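You operate a simulated robot arm through the tools that you are given. There is no shell and no other tool.

You run a simulated robot arm. Do the job below in one go: nothing can be reset, and whatever is moved stays where it is left.

Task
Press the raised cap home, weld the valve, return it to its tray.
Fine: the grey valve in the welder's nest; one stroke; leave the shield open and the slide out. Where these are worked on the way, their far stop is far enough and under half their travel is too little: clear shield.

It is judged by the outcome, as a careful person would: the job done as asked, and still so three seconds after it is handed in. It fails if anything else is knocked over, pushed out of place, dropped, spilled or broken. A push-on lid holds only when it is set on centred and level and pressed home; a screw cap is set on level and turned clockwise until tight.

Robot
A 7-joint arm with a fingered hand, fixed in place. Base frame: the origin is at the foot of the arm, x ahead of it, y to its left, z up. Lengths are in cm, angles in degrees, forces in N, time in s.
Its first joint turns from -69.0 to 172.0 degrees. Payload 5 kg.
Tool frame: the origin (TCP) lies between the finger pads and is the grasp point; the fingertips stand 3.2 cm ahead of it; z points along the fingers, y is the line along which they close. Largest opening 16 cm; the body of the gripper starts 8.9 cm behind the TCP. The gripper is a hand of 3 fingers: y runs from the thumb to the fingers, the wrist lies at [0, 0, -25.2] in the tool frame, and closing takes about 1.5 s.
Orientation is that of the tool frame in the base frame, as a unit quaternion [w, x, y, z]. With the fingers straight down and closing along the base's y, the tool's x points along the base's -x, its y along +y and its z along -z.

Tools
- The arm moves only by the tool send_rows. Its argument "targets" is a list that holds one entry, the list of rows, each a list of 6 numbers: the shift along the tool's x, y, z in cm, then the turn, a rotation vector about the tool's x, y, z in degrees. In form: [[[dx, dy, dz, ax, ay, az], ...]]. A call has 1 to 20 rows; each row is the pose to reach, as a shift and turn from the pose commanded when the call began, along the tool's axes at that moment. "gripper" is the opening in per cent of the stroke, from 0 (shut) to 100 (fully open), set as the call begins (left out, the last holds). A row lasts 0.2 s, in which the tool goes at most 5 cm and 8.6 degrees; a call with a longer step from one row to the next is refused whole, and so is a gripper value outside its range. Where a pose cannot be reached the arm comes as near as it can. A force on the tool above 60 N (or 10 N above the force at the start of the call, whichever is more), or a blocked arm, ends the call early, and 0.2 s more pass. The fingers move at their own pace (about 10.8 cm/s each) and stop on an object; they squeeze with about 24 N. The grip force told is the motor's: it shows also when the fingers shut on nothing. Time passes only in rows, and 0.2 s behind the last, so rows that repeat a pose let the fingers close. It gives the time, the measured TCP pose, the force on the tool (base axes), the opening and the grip force at its end, in the units of the frame above (readings bear some noise), with the torque about the TCP (base axes, N m) and any sound that the robot's microphone picked up.
- Cameras (640 x 400 px; columns grow to the right, rows downward): "scene" is fixed at [5.03, -49.87, 159.23]; the picture's right is [0.40, -0.92, 0.00], its down [-0.40, -0.17, -0.90] and it looks along [0.83, 0.36, -0.44] (base axes); focal length 311 px, centre (320, 200). "wrist" rides on the gripper at [6.5, -0.4, -11.6] in the tool frame; the picture's right is [0.06, 1.00, 0.00], its down [-0.87, 0.05, -0.49] and it looks along [-0.49, 0.03, 0.87] (tool axes); focal length 261 px, centre (320, 200). There is no depth. A picture from a camera that has moved, and an enlarged one, comes with that camera's place and axes in the base frame and with its lens.
- grab_frame(camera): a new picture of that camera. It takes no simulated time.
- move_column(by): slides the trunk up (or, below 0, down) by that many cm; the arm rides with it, the base frame stays. It gives what a move gives, with no picture.
- move_fingers(finger1, finger2, thumb_bend): sets how far each is bent, from 0 (flat) to 1 (curled in); at 0.3 the hand is open as for a grip, at 0.7 the pads meet at the TCP. One left out holds its place. A second passes; each finger stops where it meets its share of the squeeze, and holds until it gets a number again. A gripper value or a shape takes the hand back. It gives what a move gives, with no picture; readings hold the bend of each and the force on the fingers (four entries, about 0 where the hand has none), thumb and palm.
- preshape(shape): the hand has 3 fingers and takes this shape, open, in about a second: jaw (thumb against the fingers, like two jaws); tri (thumb and two fingers); tip (a fingertip pinch); poke (one finger out to press); point (the index stretched); flat (the hand flat); cup (the hand cupped); fist (a fist). The gripper value then closes the fingers along that shape, each until it touches; the sizes above hold for jaw. It gives what a move gives, with no picture.
- zoom(camera, box): a new picture of the part [left, top, right, bottom] of that camera's present view, enlarged. It takes no simulated time.
- hand_in(): hands the job in; it is judged then, once.

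Nothing tells you positions but the pictures and the camera data. Unless the task says otherwise, let go and move clear before handing in.

The tools are called after ">>>" as name(argument=value, ...) on one line, values as JSON. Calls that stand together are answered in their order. send_rows: Moves the arm, as the interface text tells. Its arguments: {"type":"object","properties":{"targets":{"type":"array","items":{"type":"array","items":{"type":"array","items":{"type":"number"}}}},"gripper":{"type":"number"}},"required":["targets"]} The other tools are called the same way: move_column (by) slides the trunk up or down; preshape (shape) gives the hand a shape; move_fingers (finger1, finger2, thumb_bend) moves the fingers one by one; grab_frame (camera) takes a picture; zoom (camera, box) takes an enlarged picture of a part of a camera's view; hand_in () hands the job in.

At the start:

```text
time_s: 0.0
ee_pos: [65.4, -23.81, 133.96]
ee_rot: [0.0, 0.001, 1.0, 0.001]
ft_force: [-0.6, -0.8, -0.4]
ft_torque: [0.02, 0.0, 0.0]
width: 15.99
grasp_force: 0.1
shape: jaw
bend: [0.3, 0.3, 0.3]
finger forces: [0.0, 0.1, 0.1, 0.1, 0.1, 0.0]
trunk travel left (down, up): [-80.0, 14.0]
```

scene: 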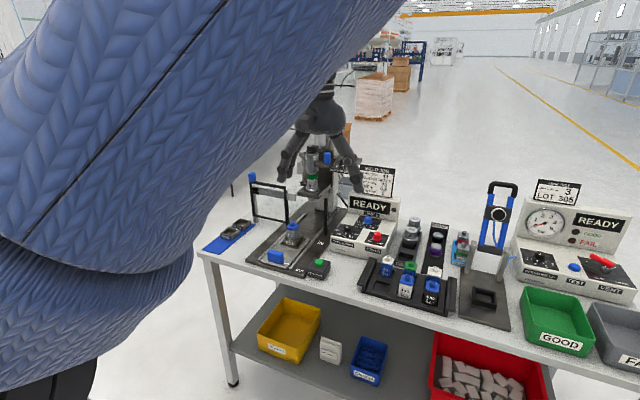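
wrist: 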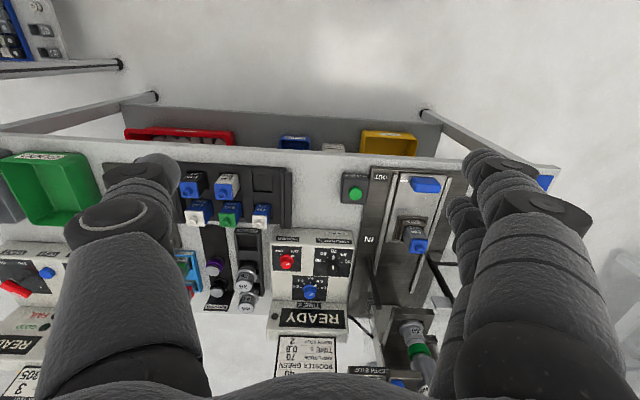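

I see a bench with an ultrasonic welder (slide with nest, shield, horn), a control box, a tray of valves, an arbor press and a leak tester. I'll look closer first before moving.

>>> zoom(camera="scene", box=[190, 140, 350, 300])

>>> zoom(camera="scene", box=[310, 160, 470, 320])

>>> zoom(camera="scene", box=[440, 160, 640, 360])

>>> zoom(camera="wrist", box=[240, 150, 480, 400])

```text
2.50 times, centred on (270, 220) of scene
camera zoom: at [5.03, -49.87, 159.23], right [0.4, -0.92, 0.0], down [-0.4, -0.17, -0.9], along [0.83, 0.36, -0.44], focal length 777 px, centre (445, 150)
```

zoom: 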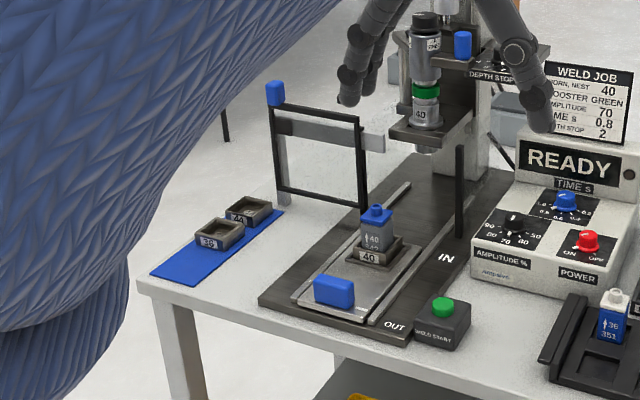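

```text
2.50 times, centred on (390, 240) of scene
camera zoom: at [5.03, -49.87, 159.23], right [0.4, -0.92, 0.0], down [-0.4, -0.17, -0.9], along [0.83, 0.36, -0.44], focal length 777 px, centre (145, 100)
```

zoom: 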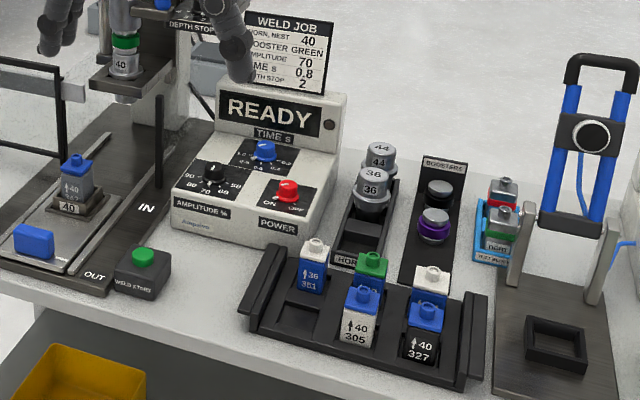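

```text
2.00 times, centred on (540, 260) of scene
camera zoom: at [5.03, -49.87, 159.23], right [0.4, -0.92, 0.0], down [-0.4, -0.17, -0.9], along [0.83, 0.36, -0.44], focal length 621 px, centre (-120, 80)
```

zoom: 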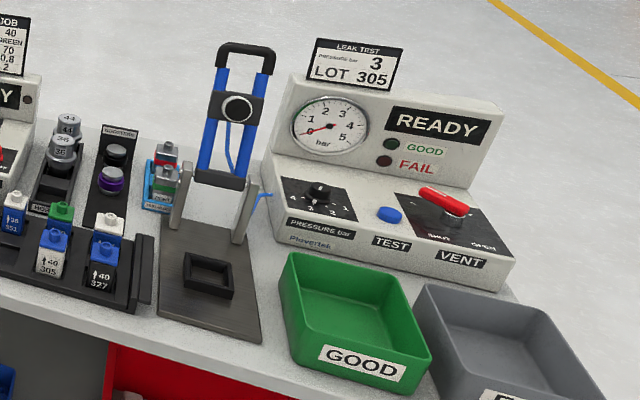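

```text
1.60 times, centred on (360, 275) of wrist
camera zoom: at [58.84, -24.3, 145.48], right [-0.06, 1.0, 0.0], down [0.87, 0.05, 0.49], along [0.49, 0.03, -0.87], focal length 417 px, centre (256, 80)
```

zoom: 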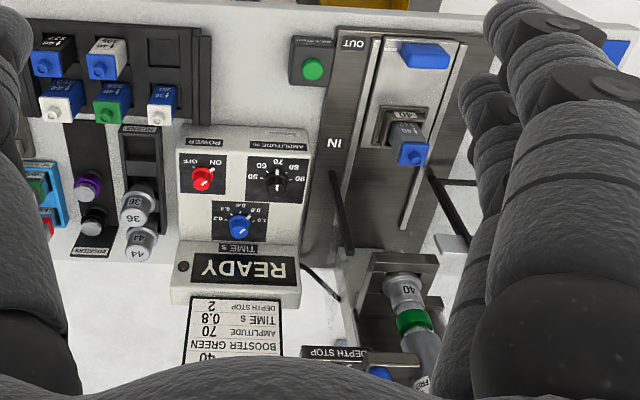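

The grey valve (40 / 342) sits in the nest with its blue cap raised; the slide is out. I'll look closer at the settings, shield and tray before moving.

>>> zoom(camera="scene", box=[330, 160, 410, 260])

>>> zoom(camera="scene", box=[240, 160, 320, 280])

>>> zoom(camera="scene", box=[290, 135, 340, 215])

>>> zoom(camera="scene", box=[355, 220, 465, 320])

>>> zoom(camera="wrist", box=[340, 160, 460, 260])

>>> zoom(camera="wrist", box=[340, 240, 480, 400])

```text
4.00 times, centred on (370, 210) of scene
camera zoom: at [5.03, -49.87, 159.23], right [0.4, -0.92, 0.0], down [-0.4, -0.17, -0.9], along [0.83, 0.36, -0.44], focal length 1243 px, centre (120, 160)
```

zoom: 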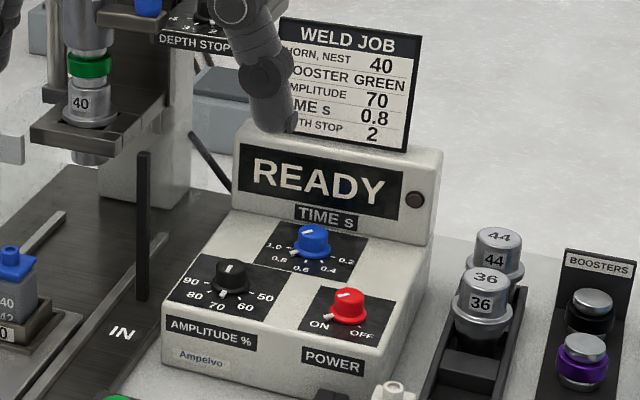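

```text
3.33 times, centred on (280, 220) of scene
camera zoom: at [5.03, -49.87, 159.23], right [0.4, -0.92, 0.0], down [-0.4, -0.17, -0.9], along [0.83, 0.36, -0.44], focal length 1036 px, centre (453, 133)
```

zoom: 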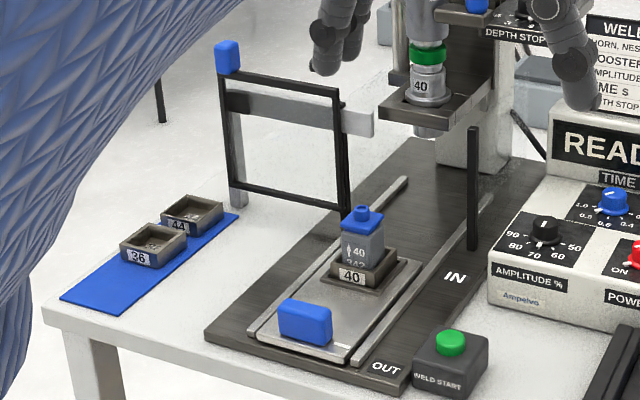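

```text
5.00 times, centred on (315, 175) of scene
camera zoom: at [5.03, -49.87, 159.23], right [0.4, -0.92, 0.0], down [-0.4, -0.17, -0.9], along [0.83, 0.36, -0.44], focal length 1553 px, centre (345, 325)
```

zoom: 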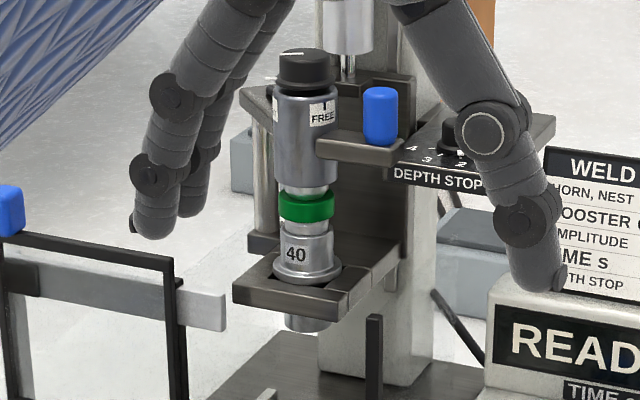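

```text
4.00 times, centred on (410, 270) of scene
camera zoom: at [5.03, -49.87, 159.23], right [0.4, -0.92, 0.0], down [-0.4, -0.17, -0.9], along [0.83, 0.36, -0.44], focal length 1243 px, centre (-40, -80)
```

zoom: 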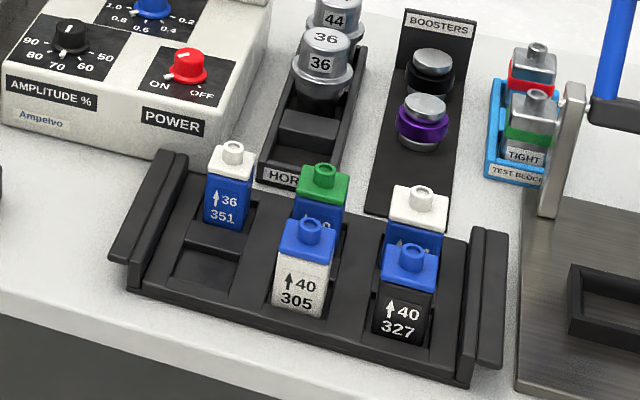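

```text
4.00 times, centred on (400, 210) of wrist
camera zoom: at [58.84, -24.3, 145.48], right [-0.06, 1.0, 0.0], down [0.87, 0.05, 0.49], along [0.49, 0.03, -0.87], focal length 1043 px, centre (0, 160)
```

zoom: 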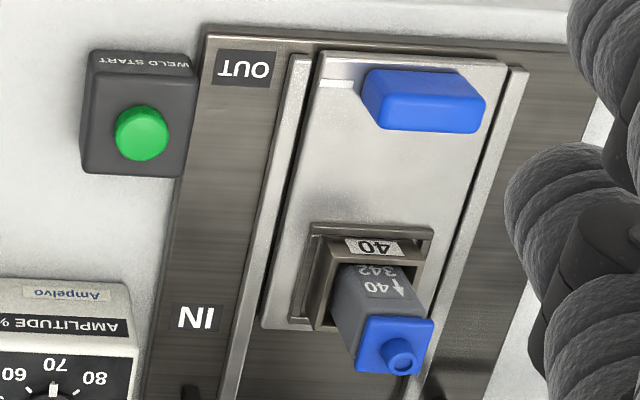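

```text
2.50 times, centred on (410, 320) of wrist
camera zoom: at [58.84, -24.3, 145.48], right [-0.06, 1.0, 0.0], down [0.87, 0.05, 0.49], along [0.49, 0.03, -0.87], focal length 652 px, centre (95, -100)
```

zoom: 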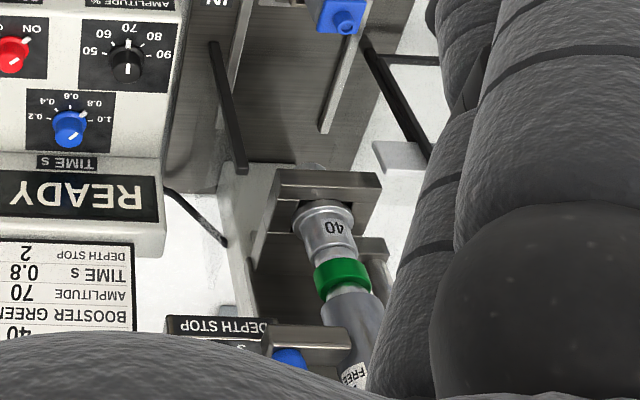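

The job card reads horn/nest 40, green booster, 70 %, 0.8 s, depth stop 2. I'll back the hand off and tilt it to look forward at the welder, to read its shield, depth stop and knobs.

>>> send_rows(targets=[[[2.5, 2.2, 1, 0, -5, 0], [5, 4.4, 2, 0, -10, 0], [7.5, 6.6, 3, 0, -15, 0], [10, 8.8, 4, 0, -20, 0], [12.5, 11, 5, 0, -25, 0], [15, 13.2, 6, 0, -30, 0], [17.5, 15.4, 7, 0, -35, 0], [20, 17.6, 8, 0, -40, 0], [20, 17.6, 8, 0, -40, 0]]])

>>> grab_frame(camera="wrist")

>>> grab_frame(camera="scene")

```text
time_s: 2.0
ee_pos: [60.77, -10.77, 132.09]
ee_rot: [0.343, -0.001, 0.939, 0.002]
ft_force: [0.7, 0.3, 0.3]
ft_torque: [-0.04, 0.02, -0.04]
width: 16.0
grasp_force: 0.1
shape: jaw
bend: [0.3, 0.3, 0.3]
finger forces: [0.1, 0.0, 0.1, 0.0, 0.1, 0.0]
out of reach, approached as far as the arm can: row 5, 6, 7, 8, 9
trunk travel left (down, up): [-80.0, 14.0]
```

```text
taken
camera wrist: at [48.33, -11.28, 136.67], right [-0.05, 1.0, -0.04], down [0.35, 0.05, 0.94], along [0.94, 0.03, -0.35], focal length 261 px, centre (320, 200)
```

wrist: 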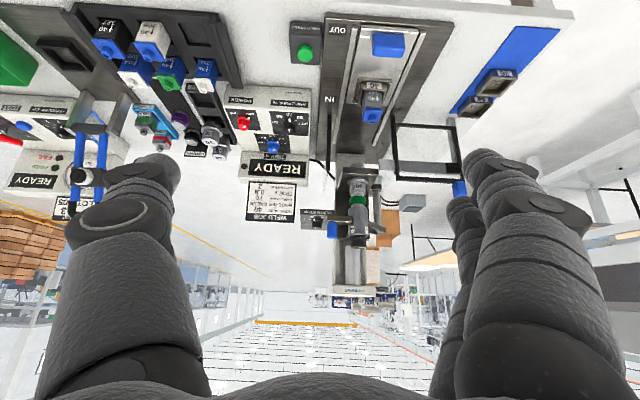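

```text
taken
```

scene: 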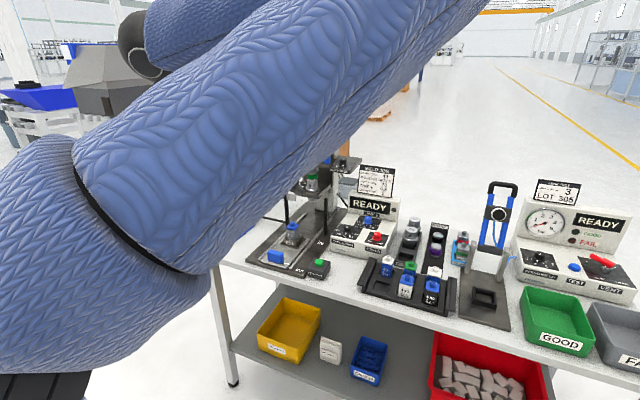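

The wrist view (upside down) now shows the whole welder with the frame shield on the left side. I'll enlarge the parts to read the settings.

>>> zoom(camera="wrist", box=[290, 130, 470, 270])

>>> zoom(camera="wrist", box=[215, 80, 315, 150])

>>> zoom(camera="wrist", box=[300, 160, 400, 260])

>>> zoom(camera="wrist", box=[320, 60, 420, 130])

>>> zoom(camera="wrist", box=[60, 0, 240, 140])

```text
2.86 times, centred on (380, 200) of wrist
camera zoom: at [48.33, -11.28, 136.67], right [-0.05, 1.0, -0.04], down [0.35, 0.05, 0.94], along [0.94, 0.03, -0.35], focal length 745 px, centre (149, 200)
```

zoom: 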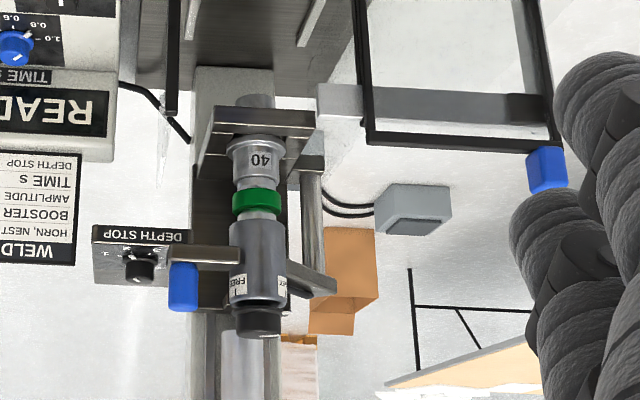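

```text
5.71 times, centred on (265, 115) of wrist
camera zoom: at [48.33, -11.28, 136.67], right [-0.05, 1.0, -0.04], down [0.35, 0.05, 0.94], along [0.94, 0.03, -0.35], focal length 1489 px, centre (634, 686)
```

zoom: 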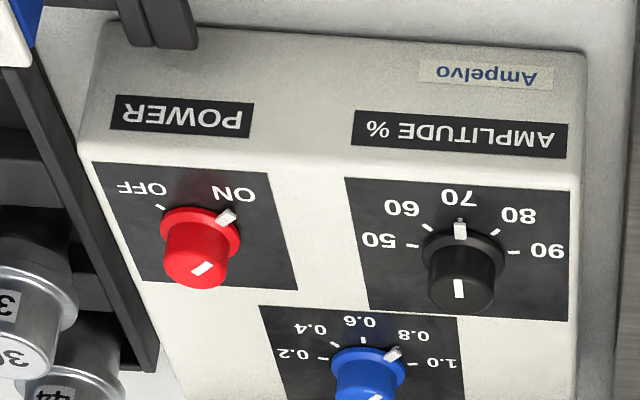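

```text
4.00 times, centred on (350, 210) of wrist
camera zoom: at [48.33, -11.28, 136.67], right [-0.05, 1.0, -0.04], down [0.35, 0.05, 0.94], along [0.94, 0.03, -0.35], focal length 1043 px, centre (200, 160)
```

zoom: 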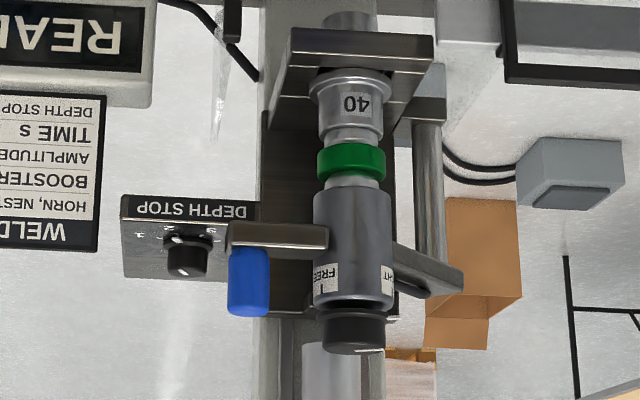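

```text
5.71 times, centred on (370, 95) of wrist
camera zoom: at [48.33, -11.28, 136.67], right [-0.05, 1.0, -0.04], down [0.35, 0.05, 0.94], along [0.94, 0.03, -0.35], focal length 1489 px, centre (34, 800)
```

zoom: 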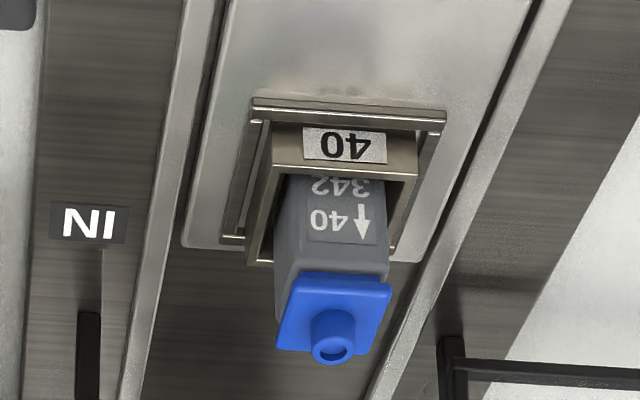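

```text
2.86 times, centred on (150, 70) of wrist
camera zoom: at [48.33, -11.28, 136.67], right [-0.05, 1.0, -0.04], down [0.35, 0.05, 0.94], along [0.94, 0.03, -0.35], focal length 745 px, centre (806, 571)
```

zoom: 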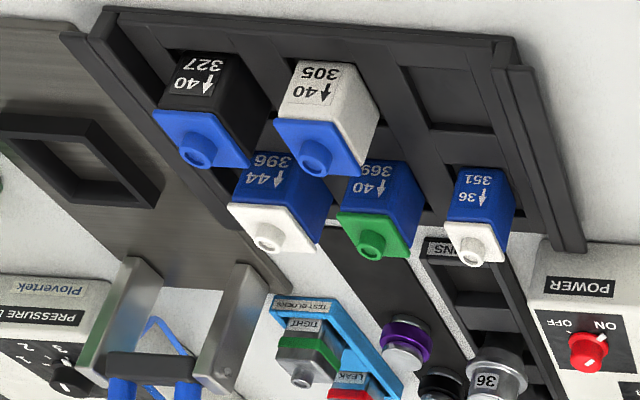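

The amplitude reads 70, the time 0.8, power on, horn 40, green booster. I still need to read the depth stop, the stack lock, and how far the cap is raised.

>>> zoom(camera="wrist", box=[325, 205, 365, 230])

>>> zoom(camera="wrist", box=[365, 210, 415, 255])

>>> zoom(camera="wrist", box=[340, 75, 400, 130])

>>> zoom(camera="wrist", box=[250, 130, 300, 160])

>>> zoom(camera="scene", box=[325, 150, 385, 190])

>>> zoom(camera="scene", box=[270, 210, 330, 280])

```text
16.00 times, centred on (345, 218) of wrist
camera zoom: at [48.33, -11.28, 136.67], right [-0.05, 1.0, -0.04], down [0.35, 0.05, 0.94], along [0.94, 0.03, -0.35], focal length 4170 px, centre (-80, -80)
```

zoom: 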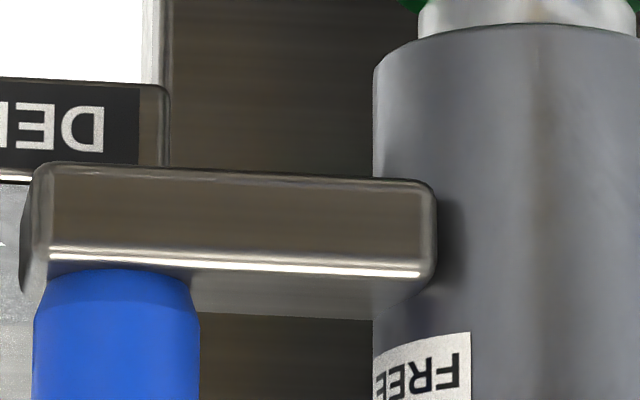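

```text
8.89 times, centred on (390, 232) of wrist
camera zoom: at [48.33, -11.28, 136.67], right [-0.05, 1.0, -0.04], down [0.35, 0.05, 0.94], along [0.94, 0.03, -0.35], focal length 2317 px, centre (-302, -89)
```

zoom: 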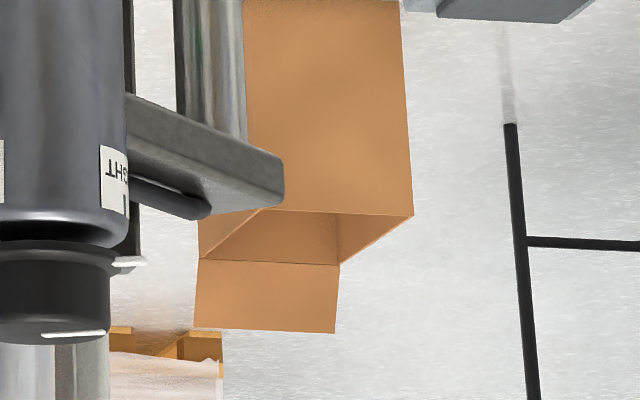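

```text
7.27 times, centred on (370, 102) of wrist
camera zoom: at [48.33, -11.28, 136.67], right [-0.05, 1.0, -0.04], down [0.35, 0.05, 0.94], along [0.94, 0.03, -0.35], focal length 1896 px, centre (-44, 909)
```

zoom: 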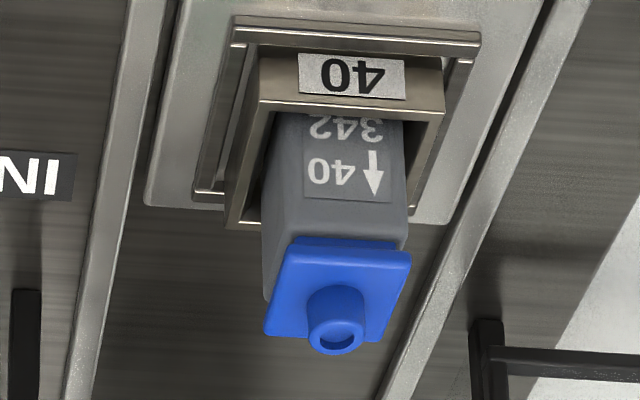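

```text
12.80 times, centred on (275, 145) of wrist
camera zoom: at [48.33, -11.28, 136.67], right [-0.05, 1.0, -0.04], down [0.35, 0.05, 0.94], along [0.94, 0.03, -0.35], focal length 3336 px, centre (896, 904)
```

zoom: 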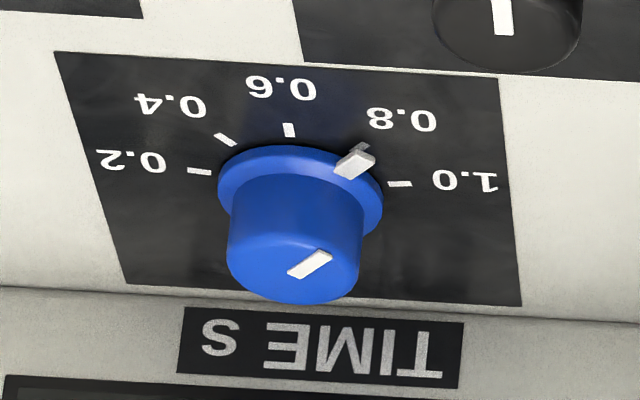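

```text
10.00 times, centred on (355, 170) of scene
camera zoom: at [5.03, -49.87, 159.23], right [0.4, -0.92, 0.0], down [-0.4, -0.17, -0.9], along [0.83, 0.36, -0.44], focal length 3107 px, centre (-30, 500)
```

zoom: 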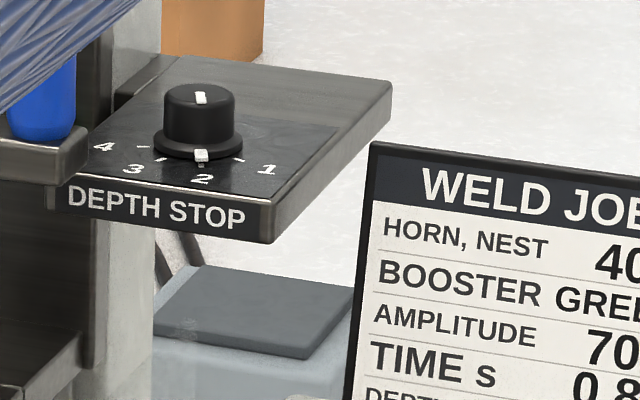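

```text
5.71 times, centred on (300, 245) of scene
camera zoom: at [5.03, -49.87, 159.23], right [0.4, -0.92, 0.0], down [-0.4, -0.17, -0.9], along [0.83, 0.36, -0.44], focal length 1775 px, centre (434, -57)
```

zoom: 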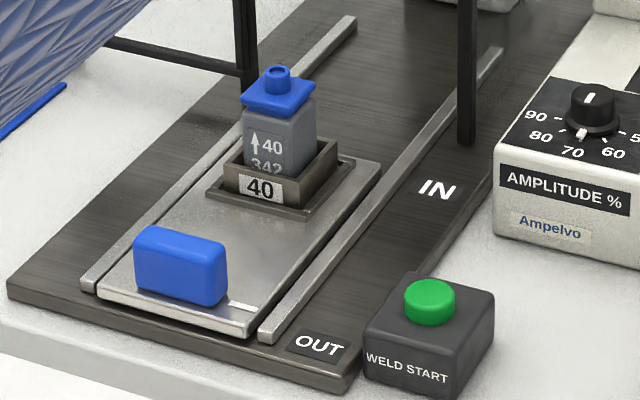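

All settings match the card (70 %, 0.8 s, depth 2, horn/nest 40, green, stack tight). By triangulation the cap's nozzle is near (96.8, 1.4, 98.8), the green button near (87, -14, 91.7), the horn near (113.4, 0.9, 101.3), the shield handle near (107, 26, 110), and the empty tray slot near (86.4, -36.8, 89). Next I'll shape the hand for pressing and look at it.

>>> preshape(shape="poke")

>>> grab_frame(camera="wrist")

>>> grab_frame(camera="scene")

```text
time_s: 2.9
ee_pos: [60.97, -10.95, 131.96]
ee_rot: [0.341, 0.0, 0.94, 0.002]
ft_force: [-0.6, -0.5, -0.5]
ft_torque: [0.03, -0.03, 0.01]
width: 0.01
grasp_force: 0.1
shape: poke
bend: [1.0, 1.0, 0.46]
finger forces: [0.1, 0.0, 0.0, 0.1, 0.1, 0.0]
trunk travel left (down, up): [-80.0, 14.0]
```

```text
taken
camera wrist: at [48.51, -11.48, 136.58], right [-0.05, 1.0, -0.04], down [0.35, 0.05, 0.93], along [0.94, 0.03, -0.35], focal length 261 px, centre (320, 200)
```

wrist: 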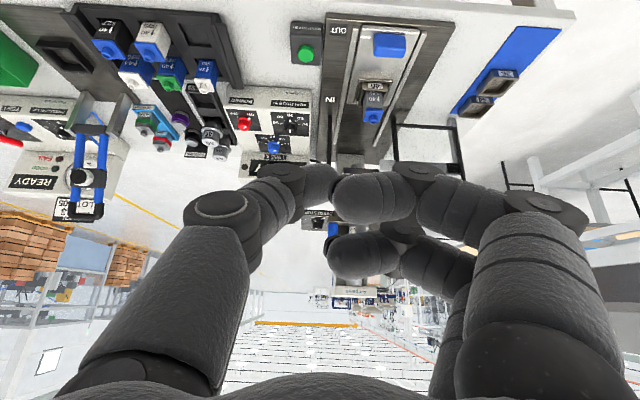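

```text
taken
```

scene: 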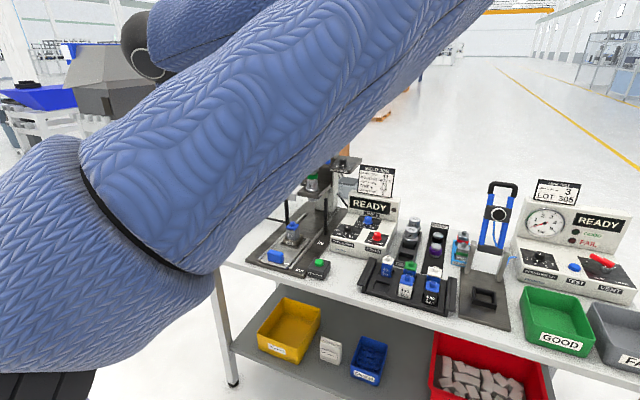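

The poke shape keeps both fingers curled and only the thumb half out, so I'd like to compare with the closed jaw before choosing. I'll set it and look.

>>> preshape(shape="jaw")

>>> send_rows(targets=[[[0, 0, 0, 0, 0, 0], [0, 0, 0, 0, 0, 0], [0, 0, 0, 0, 0, 0], [0, 0, 0, 0, 0, 0], [0, 0, 0, 0, 0, 0], [0, 0, 0, 0, 0, 0], [0, 0, 0, 0, 0, 0], [0, 0, 0, 0, 0, 0]]], gripper=0)

>>> grab_frame(camera="wrist")

>>> preshape(shape="point")

>>> grab_frame(camera="wrist")

```text
time_s: 3.8
ee_pos: [60.99, -10.95, 131.9]
ee_rot: [0.341, -0.001, 0.94, 0.003]
ft_force: [0.3, -0.5, -0.5]
ft_torque: [0.0, 0.02, -0.02]
width: 16.01
grasp_force: 0.0
shape: jaw
bend: [0.3, 0.3, 0.3]
finger forces: [0.0, 0.0, 0.1, 0.0, 0.0, 0.1]
trunk travel left (down, up): [-80.0, 14.0]
```

```text
time_s: 5.6
ee_pos: [61.01, -10.84, 131.89]
ee_rot: [0.342, 0.0, 0.94, 0.002]
ft_force: [0.5, -0.2, -0.6]
ft_torque: [0.01, 0.01, 0.01]
width: 0.0
grasp_force: 23.9
shape: jaw
bend: [0.65, 0.65, 0.67]
finger forces: [0.0, 0.0, 0.1, 0.1, 0.0, 0.0]
trunk travel left (down, up): [-80.0, 14.0]
```

```text
taken
camera wrist: at [48.55, -11.49, 136.57], right [-0.05, 1.0, -0.04], down [0.35, 0.05, 0.93], along [0.93, 0.03, -0.35], focal length 261 px, centre (320, 200)
```

wrist: 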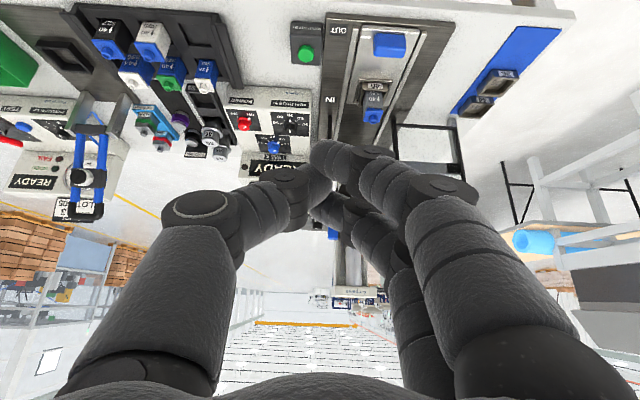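

```text
time_s: 6.5
ee_pos: [61.0, -11.0, 131.94]
ee_rot: [0.342, -0.001, 0.94, 0.001]
ft_force: [-0.2, -0.7, 0.1]
ft_torque: [-0.02, 0.01, -0.02]
width: 0.0
grasp_force: 0.1
shape: point
bend: [0.1, 0.76, 0.44]
finger forces: [0.0, 0.0, 0.0, 0.0, 0.1, 0.0]
trunk travel left (down, up): [-80.0, 14.0]
```

```text
taken
camera wrist: at [48.55, -11.49, 136.57], right [-0.05, 1.0, -0.04], down [0.35, 0.05, 0.93], along [0.93, 0.03, -0.35], focal length 261 px, centre (320, 200)
```

wrist: 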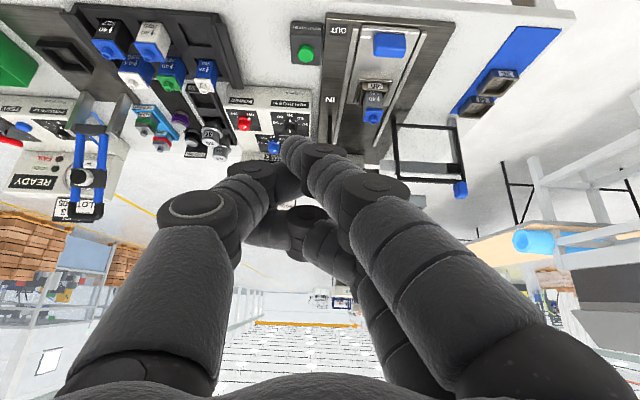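

The closed jaw puts the thumb in the middle and two fingers beside it, so I'll straddle the nozzle with the tips about 2.2 cm apart and press evenly on the cap's plate. First I'll bring the hand upright, high above the valve.

>>> preshape(shape="jaw")

>>> send_rows(targets=[[[-1.8, 1.2, 3.4, 0, 4, 0], [-3.6, 2.4, 6.8, 0, 8, 0], [-5.4, 3.7, 10.1, 0, 12, 0], [-7.2, 4.9, 13.5, 0, 16, 0], [-9.2, 6.2, 16.8, 0, 20, 0]]])

>>> grab_frame(camera="wrist")

```text
time_s: 7.4
ee_pos: [60.97, -10.99, 131.88]
ee_rot: [0.341, -0.001, 0.94, 0.002]
ft_force: [0.6, -0.1, 0.8]
ft_torque: [0.0, 0.03, -0.03]
width: 16.0
grasp_force: 0.1
shape: jaw
bend: [0.3, 0.3, 0.3]
finger forces: [0.0, 0.1, 0.0, 0.1, 0.1, 0.0]
trunk travel left (down, up): [-80.0, 14.0]
```

```text
time_s: 8.6
ee_pos: [75.11, -9.81, 126.91]
ee_rot: [0.174, 0.0, 0.985, 0.002]
ft_force: [0.1, -0.5, -0.1]
ft_torque: [-0.02, -0.02, 0.0]
width: 16.01
grasp_force: 0.1
shape: jaw
bend: [0.3, 0.3, 0.3]
finger forces: [0.1, 0.0, 0.0, 0.0, 0.1, 0.0]
out of reach, approached as far as the arm can: row 3, 4, 5
trunk travel left (down, up): [-80.0, 14.0]
```

```text
taken
camera wrist: at [65.07, -10.4, 135.55], right [-0.06, 1.0, -0.02], down [0.65, 0.05, 0.76], along [0.76, 0.03, -0.65], focal length 261 px, centre (320, 200)
```

wrist: 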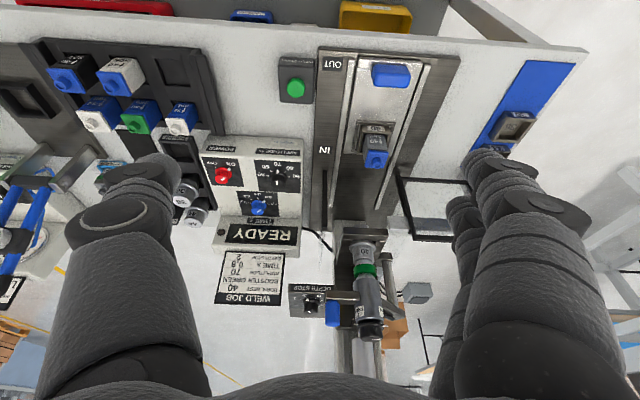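

The arm stopped a little short of the commanded pose. I'll continue to the upright pose above the valve in smaller steps and watch the reach.

>>> send_rows(targets=[[[0, 1, 0, 0, 5, 0], [0, 2, 0, 0, 10, 0], [0, 3, 0, 0, 15, 0], [0, 4, 0, 0, 20, 0], [0, 5, 0, 0, 20, 0]]])

>>> grab_frame(camera="scene")

```text
time_s: 9.8
ee_pos: [71.3, -13.13, 126.53]
ee_rot: [0.001, 0.001, 1.0, 0.004]
ft_force: [0.5, -0.1, 0.7]
ft_torque: [0.01, -0.01, 0.01]
width: 15.98
grasp_force: 0.1
shape: jaw
bend: [0.3, 0.3, 0.3]
finger forces: [0.0, 0.0, 0.1, 0.0, 0.0, 0.0]
out of reach, approached as far as the arm can: row 1, 2, 3, 4, 5
trunk travel left (down, up): [-80.0, 14.0]
```

```text
taken
```

scene: 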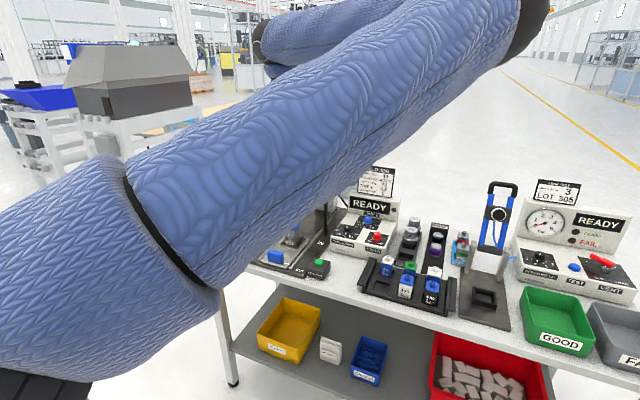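

The arm seems held by a joint limit toward +y with this hand heading. I'll try turning the hand about the vertical while moving +y, to find a heading that frees it.

>>> send_rows(targets=[[[0, 0, 0, 0, 0, -5], [0, 0, 0, 0, 0, -10], [0, 1.5, 0, 0, 0, -15], [0, 3, 0, 0, 0, -20], [0, 4.5, 0, 0, 0, -25], [0, 6, 0, 0, 0, -30]]])

```text
time_s: 11.2
ee_pos: [69.62, -11.56, 126.66]
ee_rot: [0.006, -0.26, 0.966, 0.007]
ft_force: [-1.2, -0.4, -0.2]
ft_torque: [0.01, -0.01, -0.01]
width: 16.0
grasp_force: 0.0
shape: jaw
bend: [0.3, 0.3, 0.3]
finger forces: [0.0, 0.0, 0.0, 0.1, 0.0, 0.0]
out of reach, approached as far as the arm can: row 2, 3, 4, 5, 6
trunk travel left (down, up): [-80.0, 14.0]
```

Turning did not help. I'll test whether lowering the hand frees it.

>>> send_rows(targets=[[[0, 0, 2, 0, 0, 0], [0, 0, 4, 0, 0, 0], [0, 0, 6, 0, 0, 0], [0, 0, 8, 0, 0, 0]]])

```text
time_s: 12.2
ee_pos: [69.51, -11.77, 120.59]
ee_rot: [0.001, -0.259, 0.966, 0.0]
ft_force: [0.6, -0.6, 0.4]
ft_torque: [-0.02, -0.01, 0.0]
width: 15.99
grasp_force: 0.1
shape: jaw
bend: [0.3, 0.3, 0.3]
finger forces: [0.1, 0.0, 0.0, 0.0, 0.0, 0.0]
out of reach, approached as far as the arm can: row 2, 3, 4
trunk travel left (down, up): [-80.0, 14.0]
```

Lowering is also limited, so the arm is likely too high on the trunk. I'll lower the trunk by 15 cm (the space under the hand at (70, -12) is clear above the bench edge) and test again.

>>> move_column(by=-15)

>>> grab_frame(camera="scene")

>>> grab_frame(camera="wrist")

```text
time_s: 13.9
ee_pos: [69.27, -11.91, 105.62]
ee_rot: [0.0, -0.259, 0.966, 0.0]
ft_force: [-0.5, 0.7, 0.3]
ft_torque: [0.03, 0.0, 0.04]
width: 15.97
grasp_force: 0.1
shape: jaw
bend: [0.3, 0.3, 0.3]
finger forces: [0.0, 0.0, 0.0, 0.1, 0.0, 0.0]
trunk travel left (down, up): [-65.0, 29.0]
```

```text
taken
```

scene: 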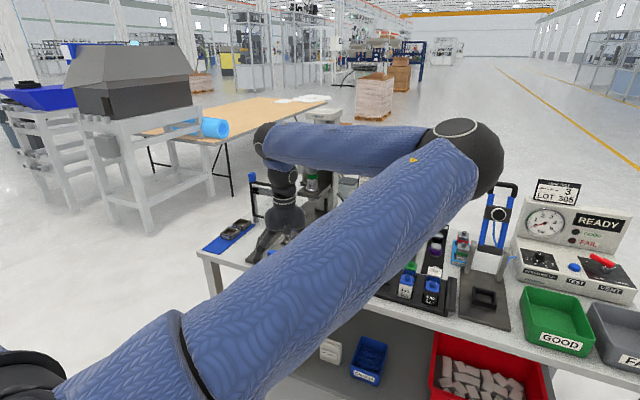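

```text
taken
camera wrist: at [63.79, -15.58, 117.08], right [-0.55, 0.83, 0.0], down [0.73, 0.48, 0.49], along [0.41, 0.27, -0.87], focal length 261 px, centre (320, 200)
```

wrist: 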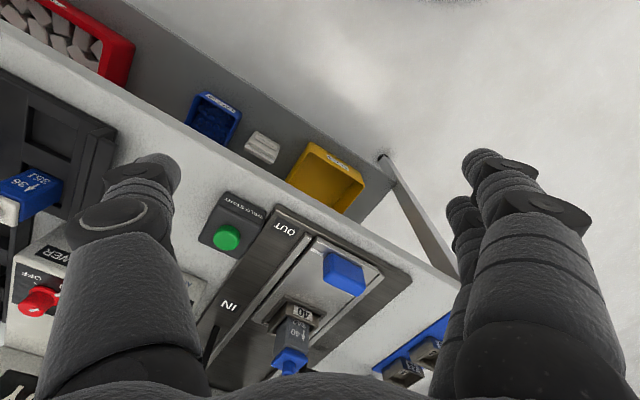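

The picture now shows the arm: elbow out to the right, hand over the bench edge. I'll test reach forward and left from this lower trunk height.

>>> send_rows(targets=[[[-3.2, 0.5, -1.5, 0, 0, 5], [-6.3, 1, -3, 0, 0, 10], [-9.5, 1.4, -4.5, 0, 0, 15], [-12.7, 1.9, -6, 0, 0, 20], [-12.7, 1.9, -6, 0, 0, 25], [-12.7, 1.9, -6, 0, 0, 30]]])

>>> grab_frame(camera="scene")

```text
time_s: 15.3
ee_pos: [73.68, -13.76, 112.24]
ee_rot: [0.005, -0.004, 1.0, 0.012]
ft_force: [-0.1, -0.1, 0.7]
ft_torque: [0.0, -0.02, -0.1]
width: 16.0
grasp_force: 0.1
shape: jaw
bend: [0.3, 0.3, 0.3]
finger forces: [0.0, 0.1, 0.0, 0.1, 0.0, 0.0]
out of reach, approached as far as the arm can: row 1, 2, 3, 4, 5, 6
trunk travel left (down, up): [-65.0, 29.0]
```

```text
taken
```

scene: 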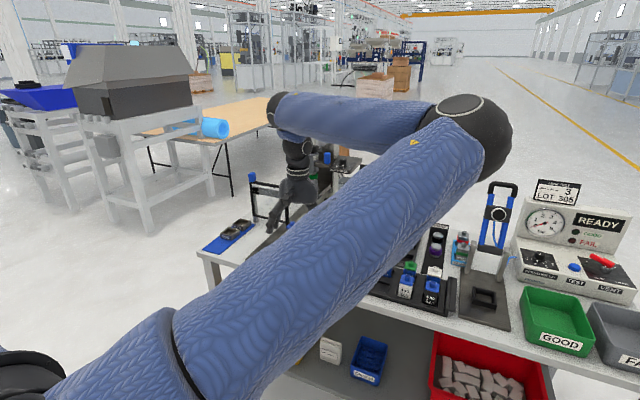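

Still stopping short although the elbow is clearly bent. I'll probe single directions in small steps to learn which way is blocked.

>>> send_rows(targets=[[[-2, 0, 0, 0, 0, 0], [-4, 0, 0, 0, 0, 0], [-6, 0, 0, 0, 0, 0], [-6, 0, 0, 0, 0, 0]]])

>>> send_rows(targets=[[[0, -2, 0, 0, 0, 0], [0, -4, 0, 0, 0, 0], [0, -6, 0, 0, 0, 0], [0, -6, 0, 0, 0, 0]]])

>>> send_rows(targets=[[[-2, 0, 0, 0, 0, 0], [-4, 0, 0, 0, 0, 0], [-6, 0, 0, 0, 0, 0], [-6, 0, 0, 0, 0, 0]]])

```text
time_s: 16.4
ee_pos: [76.84, -16.64, 111.38]
ee_rot: [0.002, 0.0, 1.0, 0.003]
ft_force: [0.3, 0.3, 0.4]
ft_torque: [0.0, -0.03, 0.02]
width: 15.99
grasp_force: 0.1
shape: jaw
bend: [0.3, 0.3, 0.3]
finger forces: [0.0, 0.0, 0.1, 0.0, 0.0, 0.0]
out of reach, approached as far as the arm can: row 1, 2, 3, 4
trunk travel left (down, up): [-65.0, 29.0]
```

```text
time_s: 17.4
ee_pos: [76.85, -22.69, 111.53]
ee_rot: [0.0, 0.001, 1.0, 0.0]
ft_force: [0.8, -0.2, -1.0]
ft_torque: [0.05, 0.04, -0.01]
width: 15.97
grasp_force: 0.0
shape: jaw
bend: [0.3, 0.3, 0.3]
finger forces: [0.0, 0.1, 0.0, 0.0, 0.1, 0.0]
trunk travel left (down, up): [-65.0, 29.0]
```

```text
time_s: 18.4
ee_pos: [82.85, -22.64, 111.78]
ee_rot: [0.001, -0.001, 1.0, 0.001]
ft_force: [-0.9, 0.0, 0.0]
ft_torque: [-0.02, -0.02, -0.02]
width: 16.02
grasp_force: 0.1
shape: jaw
bend: [0.3, 0.3, 0.3]
finger forces: [0.1, 0.0, 0.0, 0.0, 0.1, 0.0]
trunk travel left (down, up): [-65.0, 29.0]
```

Moving -y and +x is free; +y is what stops. Pure turning one way was also refused before, so the last wrist joint may be near its limit. I'll turn the hand the other way and then test +y.

>>> send_rows(targets=[[[0, 0, 0, 0, 0, 8], [0, 0, 0, 0, 0, 16], [0, 0, 0, 0, 0, 24], [0, 0, 0, 0, 0, 32], [0, 0, 0, 0, 0, 40], [0, 0, 0, 0, 0, 48], [0, 0, 0, 0, 0, 56], [0, 0, 0, 0, 0, 64], [0, 0, 0, 0, 0, 72], [0, 0, 0, 0, 0, 80], [0, 0, 0, 0, 0, 88]]])

>>> send_rows(targets=[[[3, 0, 0, 0, 0, 0], [6, 0, 0, 0, 0, 0], [9, 0, 0, 0, 0, 0], [12, 0, 0, 0, 0, 0], [15, 0, 0, 0, 0, 0]]])

```text
time_s: 20.8
ee_pos: [82.88, -22.73, 111.58]
ee_rot: [0.001, 0.696, 0.719, 0.0]
ft_force: [-0.2, 0.9, -0.1]
ft_torque: [-0.02, -0.03, -0.02]
width: 15.99
grasp_force: 0.1
shape: jaw
bend: [0.3, 0.3, 0.3]
finger forces: [0.0, 0.1, 0.1, 0.1, 0.0, 0.1]
trunk travel left (down, up): [-65.0, 29.0]
```

```text
time_s: 21.9
ee_pos: [78.16, -17.05, 110.17]
ee_rot: [-0.002, 0.694, 0.72, 0.007]
ft_force: [-0.5, 0.0, -0.8]
ft_torque: [-0.04, 0.03, 0.0]
width: 15.99
grasp_force: 0.1
shape: jaw
bend: [0.3, 0.3, 0.3]
finger forces: [0.1, 0.0, 0.1, 0.0, 0.1, 0.1]
out of reach, approached as far as the arm can: row 1, 2, 3, 4, 5
trunk travel left (down, up): [-65.0, 29.0]
```

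The stop does not depend on the hand's heading. I'll look at the arm's posture again.

>>> grab_frame(camera="scene")

```text
taken
```

scene: 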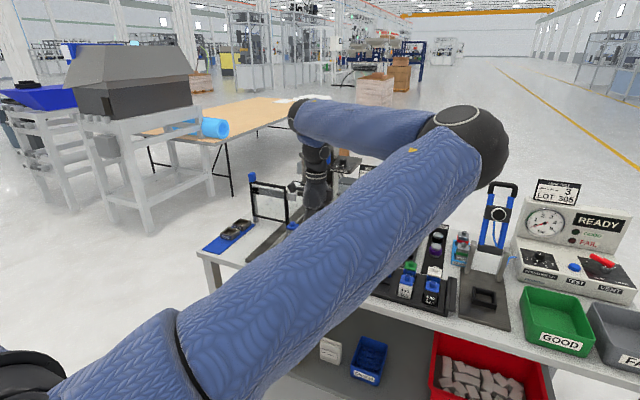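

The elbow has not moved in the last pictures, so the upper arm is pinned at a limit. I'll raise the trunk so that the shoulder sits higher relative to the work and test again.

>>> move_column(by=25)

>>> send_rows(targets=[[[0, 0, 4, 0, 0, 0], [0, 0, 8, 0, 0, 0], [0, 0, 12, 0, 0, 0], [0, 0, 16, 0, 0, 0], [0, 0, 20, 0, 0, 0]]])

>>> send_rows(targets=[[[3, 0, 0, 0, 0, 0], [6, 0, 0, 0, 0, 0], [9, 0, 0, 0, 0, 0]]])

>>> grab_frame(camera="scene")

```text
time_s: 24.5
ee_pos: [78.31, -17.01, 135.03]
ee_rot: [-0.002, 0.694, 0.72, 0.007]
ft_force: [-0.2, 0.6, 1.0]
ft_torque: [0.03, -0.03, -0.02]
width: 16.0
grasp_force: 0.0
shape: jaw
bend: [0.3, 0.3, 0.3]
finger forces: [0.0, 0.1, 0.0, 0.0, 0.1, 0.0]
trunk travel left (down, up): [-90.0, 4.0]
```

```text
time_s: 25.7
ee_pos: [76.23, -19.49, 116.48]
ee_rot: [-0.003, 0.695, 0.719, 0.01]
ft_force: [0.2, 0.0, 0.1]
ft_torque: [0.04, -0.01, 0.0]
width: 15.99
grasp_force: 0.1
shape: jaw
bend: [0.3, 0.3, 0.3]
finger forces: [0.0, 0.0, 0.0, 0.0, 0.0, 0.0]
out of reach, approached as far as the arm can: row 3, 4, 5
trunk travel left (down, up): [-90.0, 4.0]
```

```text
time_s: 26.5
ee_pos: [73.12, -16.22, 119.1]
ee_rot: [-0.002, 0.695, 0.719, 0.011]
ft_force: [-0.4, -0.1, -0.6]
ft_torque: [0.01, 0.0, 0.03]
width: 15.99
grasp_force: 0.1
shape: jaw
bend: [0.3, 0.3, 0.3]
finger forces: [0.0, 0.0, 0.0, 0.0, 0.1, 0.0]
out of reach, approached as far as the arm can: row 1, 2, 3
trunk travel left (down, up): [-90.0, 4.0]
```

```text
taken
```

scene: 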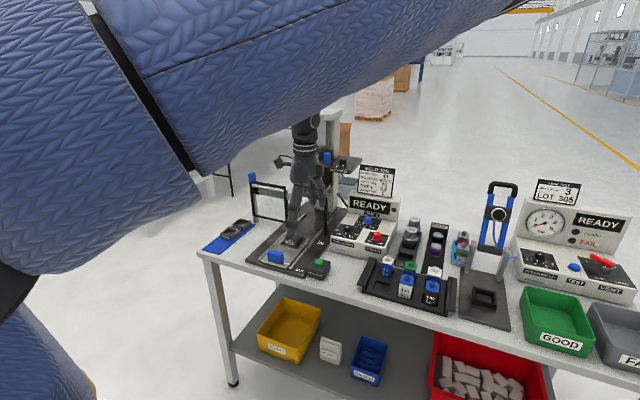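

A higher shoulder is worse, so a lower shoulder should be better. I'll raise the hand and lower the trunk in turns, then test +y again.

>>> send_rows(targets=[[[0, 0, -4, 0, 0, 0], [0, 0, -8, 0, 0, 0], [0, 0, -12, 0, 0, 0], [0, 0, -16, 0, 0, 0]]])

>>> move_column(by=-25)

>>> send_rows(targets=[[[0, 0, -4, 0, 0, 0], [0, 0, -8, 0, 0, 0], [0, 0, -12, 0, 0, 0], [0, 0, -16, 0, 0, 0], [0, 0, -20, 0, 0, 0]]])

>>> move_column(by=-20)

>>> grab_frame(camera="scene")

```text
time_s: 27.5
ee_pos: [72.81, -16.62, 135.24]
ee_rot: [-0.001, 0.694, 0.72, 0.007]
ft_force: [-0.4, 0.2, 0.4]
ft_torque: [-0.01, -0.03, -0.02]
width: 16.01
grasp_force: 0.1
shape: jaw
bend: [0.3, 0.3, 0.3]
finger forces: [0.0, 0.0, 0.0, 0.0, 0.0, 0.1]
trunk travel left (down, up): [-90.0, 4.0]
```

```text
time_s: 30.1
ee_pos: [73.02, -16.63, 110.07]
ee_rot: [-0.002, 0.695, 0.719, 0.007]
ft_force: [-1.0, 0.3, 0.0]
ft_torque: [-0.02, 0.01, -0.01]
width: 15.99
grasp_force: 0.0
shape: jaw
bend: [0.3, 0.3, 0.3]
finger forces: [0.0, 0.0, 0.0, 0.1, 0.0, 0.0]
trunk travel left (down, up): [-65.0, 29.0]
```

```text
time_s: 31.3
ee_pos: [71.24, -18.58, 128.7]
ee_rot: [-0.003, 0.695, 0.719, 0.015]
ft_force: [0.0, -0.1, -0.5]
ft_torque: [-0.02, -0.02, -0.03]
width: 15.98
grasp_force: 0.0
shape: jaw
bend: [0.3, 0.3, 0.3]
finger forces: [0.1, 0.1, 0.0, 0.0, 0.0, 0.1]
out of reach, approached as far as the arm can: row 4, 5
trunk travel left (down, up): [-65.0, 29.0]
```

```text
time_s: 33.5
ee_pos: [71.23, -18.64, 108.63]
ee_rot: [-0.002, 0.695, 0.719, 0.014]
ft_force: [-0.2, -0.2, -0.1]
ft_torque: [-0.02, 0.03, -0.01]
width: 16.0
grasp_force: 0.1
shape: jaw
bend: [0.3, 0.3, 0.3]
finger forces: [0.0, 0.0, 0.0, 0.0, 0.0, 0.0]
trunk travel left (down, up): [-45.0, 49.0]
```

```text
taken
```

scene: 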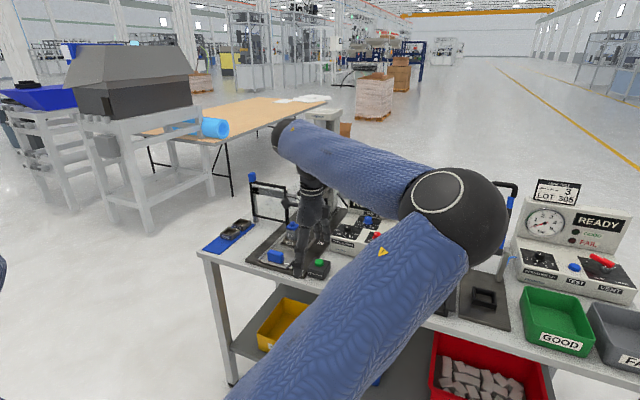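

Both up and down are bounded here, so the upper arm is likely stopped by the first joint in this posture, and another posture (elbow over the top) is needed. I'll draw the hand back near the base in free air, away from the bench, so the elbow can swing up and around.

>>> send_rows(targets=[[[-1, -4, -2, 0, 0, 0], [-2, -8, -4, 0, 0, 0], [-3, -12, -6, 0, 0, 0], [-4, -16, -8, 0, 0, 0], [-5, -20, -10, 0, 0, 0], [-6, -24, -12, 0, 0, 0], [-6, -28, -14, 0, 0, 0], [-6, -32, -16, 0, 0, 0]]])

>>> grab_frame(camera="scene")

```text
time_s: 35.3
ee_pos: [39.37, -26.21, 124.18]
ee_rot: [-0.002, 0.694, 0.72, 0.016]
ft_force: [-0.2, -1.0, -1.1]
ft_torque: [-0.02, -0.04, 0.0]
width: 15.98
grasp_force: 0.1
shape: jaw
bend: [0.3, 0.3, 0.3]
finger forces: [0.0, 0.0, 0.0, 0.0, 0.1, 0.0]
trunk travel left (down, up): [-45.0, 49.0]
```

```text
taken
```

scene: 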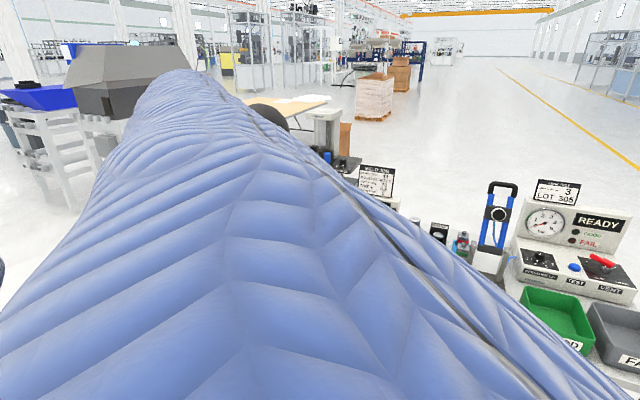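

That pose was reached freely. Now I'll try swinging left here, close in and higher.

>>> send_rows(targets=[[[4, 0, -2, 0, 0, 0], [8, 0, -4, 0, 0, 0], [12, 0, -6, 0, 0, 0], [16, 0, -8, 0, 0, 0], [20, 0, -10, 0, 0, 0], [24, 0, -12, 0, 0, 0], [28, 0, -14, 0, 0, 0]]])

>>> grab_frame(camera="scene")

```text
time_s: 36.9
ee_pos: [36.15, -9.8, 129.73]
ee_rot: [-0.006, 0.694, 0.72, 0.019]
ft_force: [-0.3, -0.5, 0.6]
ft_torque: [0.05, 0.01, 0.05]
width: 15.95
grasp_force: 0.2
shape: jaw
bend: [0.3, 0.3, 0.3]
finger forces: [0.1, 0.0, 0.0, 0.1, 0.1, 0.1]
out of reach, approached as far as the arm can: row 4, 5, 6, 7
trunk travel left (down, up): [-45.0, 49.0]
```

```text
taken
```

scene: 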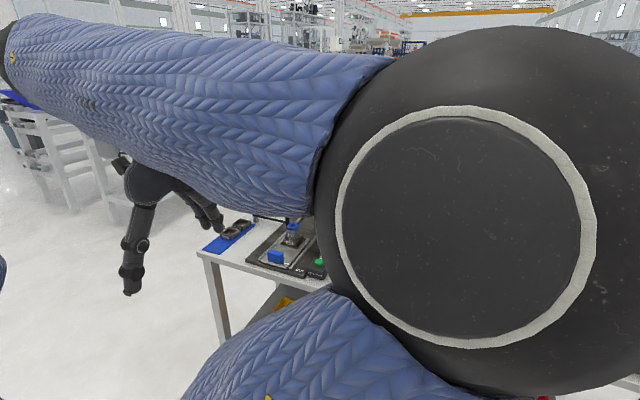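

Still stopped to the left. I'll test if the tool's downward tilt is the cause: tilt the fingers forward here in free air, then try moving left again.

>>> send_rows(targets=[[[0, 0, 0, -8, 0, 0], [0, 0, 0, -16, 0, 0], [0, 0, 0, -24, 0, 0], [0, 0, 0, -32, 0, 0], [0, 0, 0, -40, 0, 0], [0, 0, 0, -48, 0, 0], [0, 0, 0, -56, 0, 0], [0, 0, 0, -64, 0, 0], [4, 0, 0, -64, 0, 0], [8, 0, 0, -64, 0, 0], [12, 0, 0, -64, 0, 0]]])

>>> grab_frame(camera="scene")

```text
time_s: 39.3
ee_pos: [39.62, -25.77, 134.96]
ee_rot: [0.37, 0.568, 0.622, 0.391]
ft_force: [0.4, 0.0, 0.5]
ft_torque: [-0.03, 0.03, -0.07]
width: 16.0
grasp_force: 0.0
shape: jaw
bend: [0.3, 0.3, 0.3]
finger forces: [0.1, 0.0, 0.1, 0.0, 0.1, 0.0]
out of reach, approached as far as the arm can: row 1, 2, 3, 4, 5, 6, 7, 8, 9, 10, 11
trunk travel left (down, up): [-45.0, 49.0]
```

```text
taken
```

scene: 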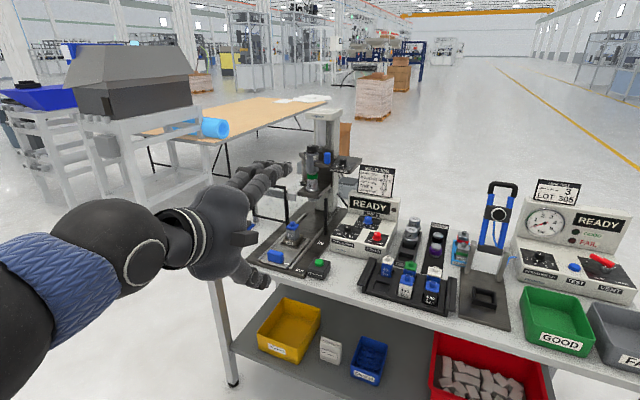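

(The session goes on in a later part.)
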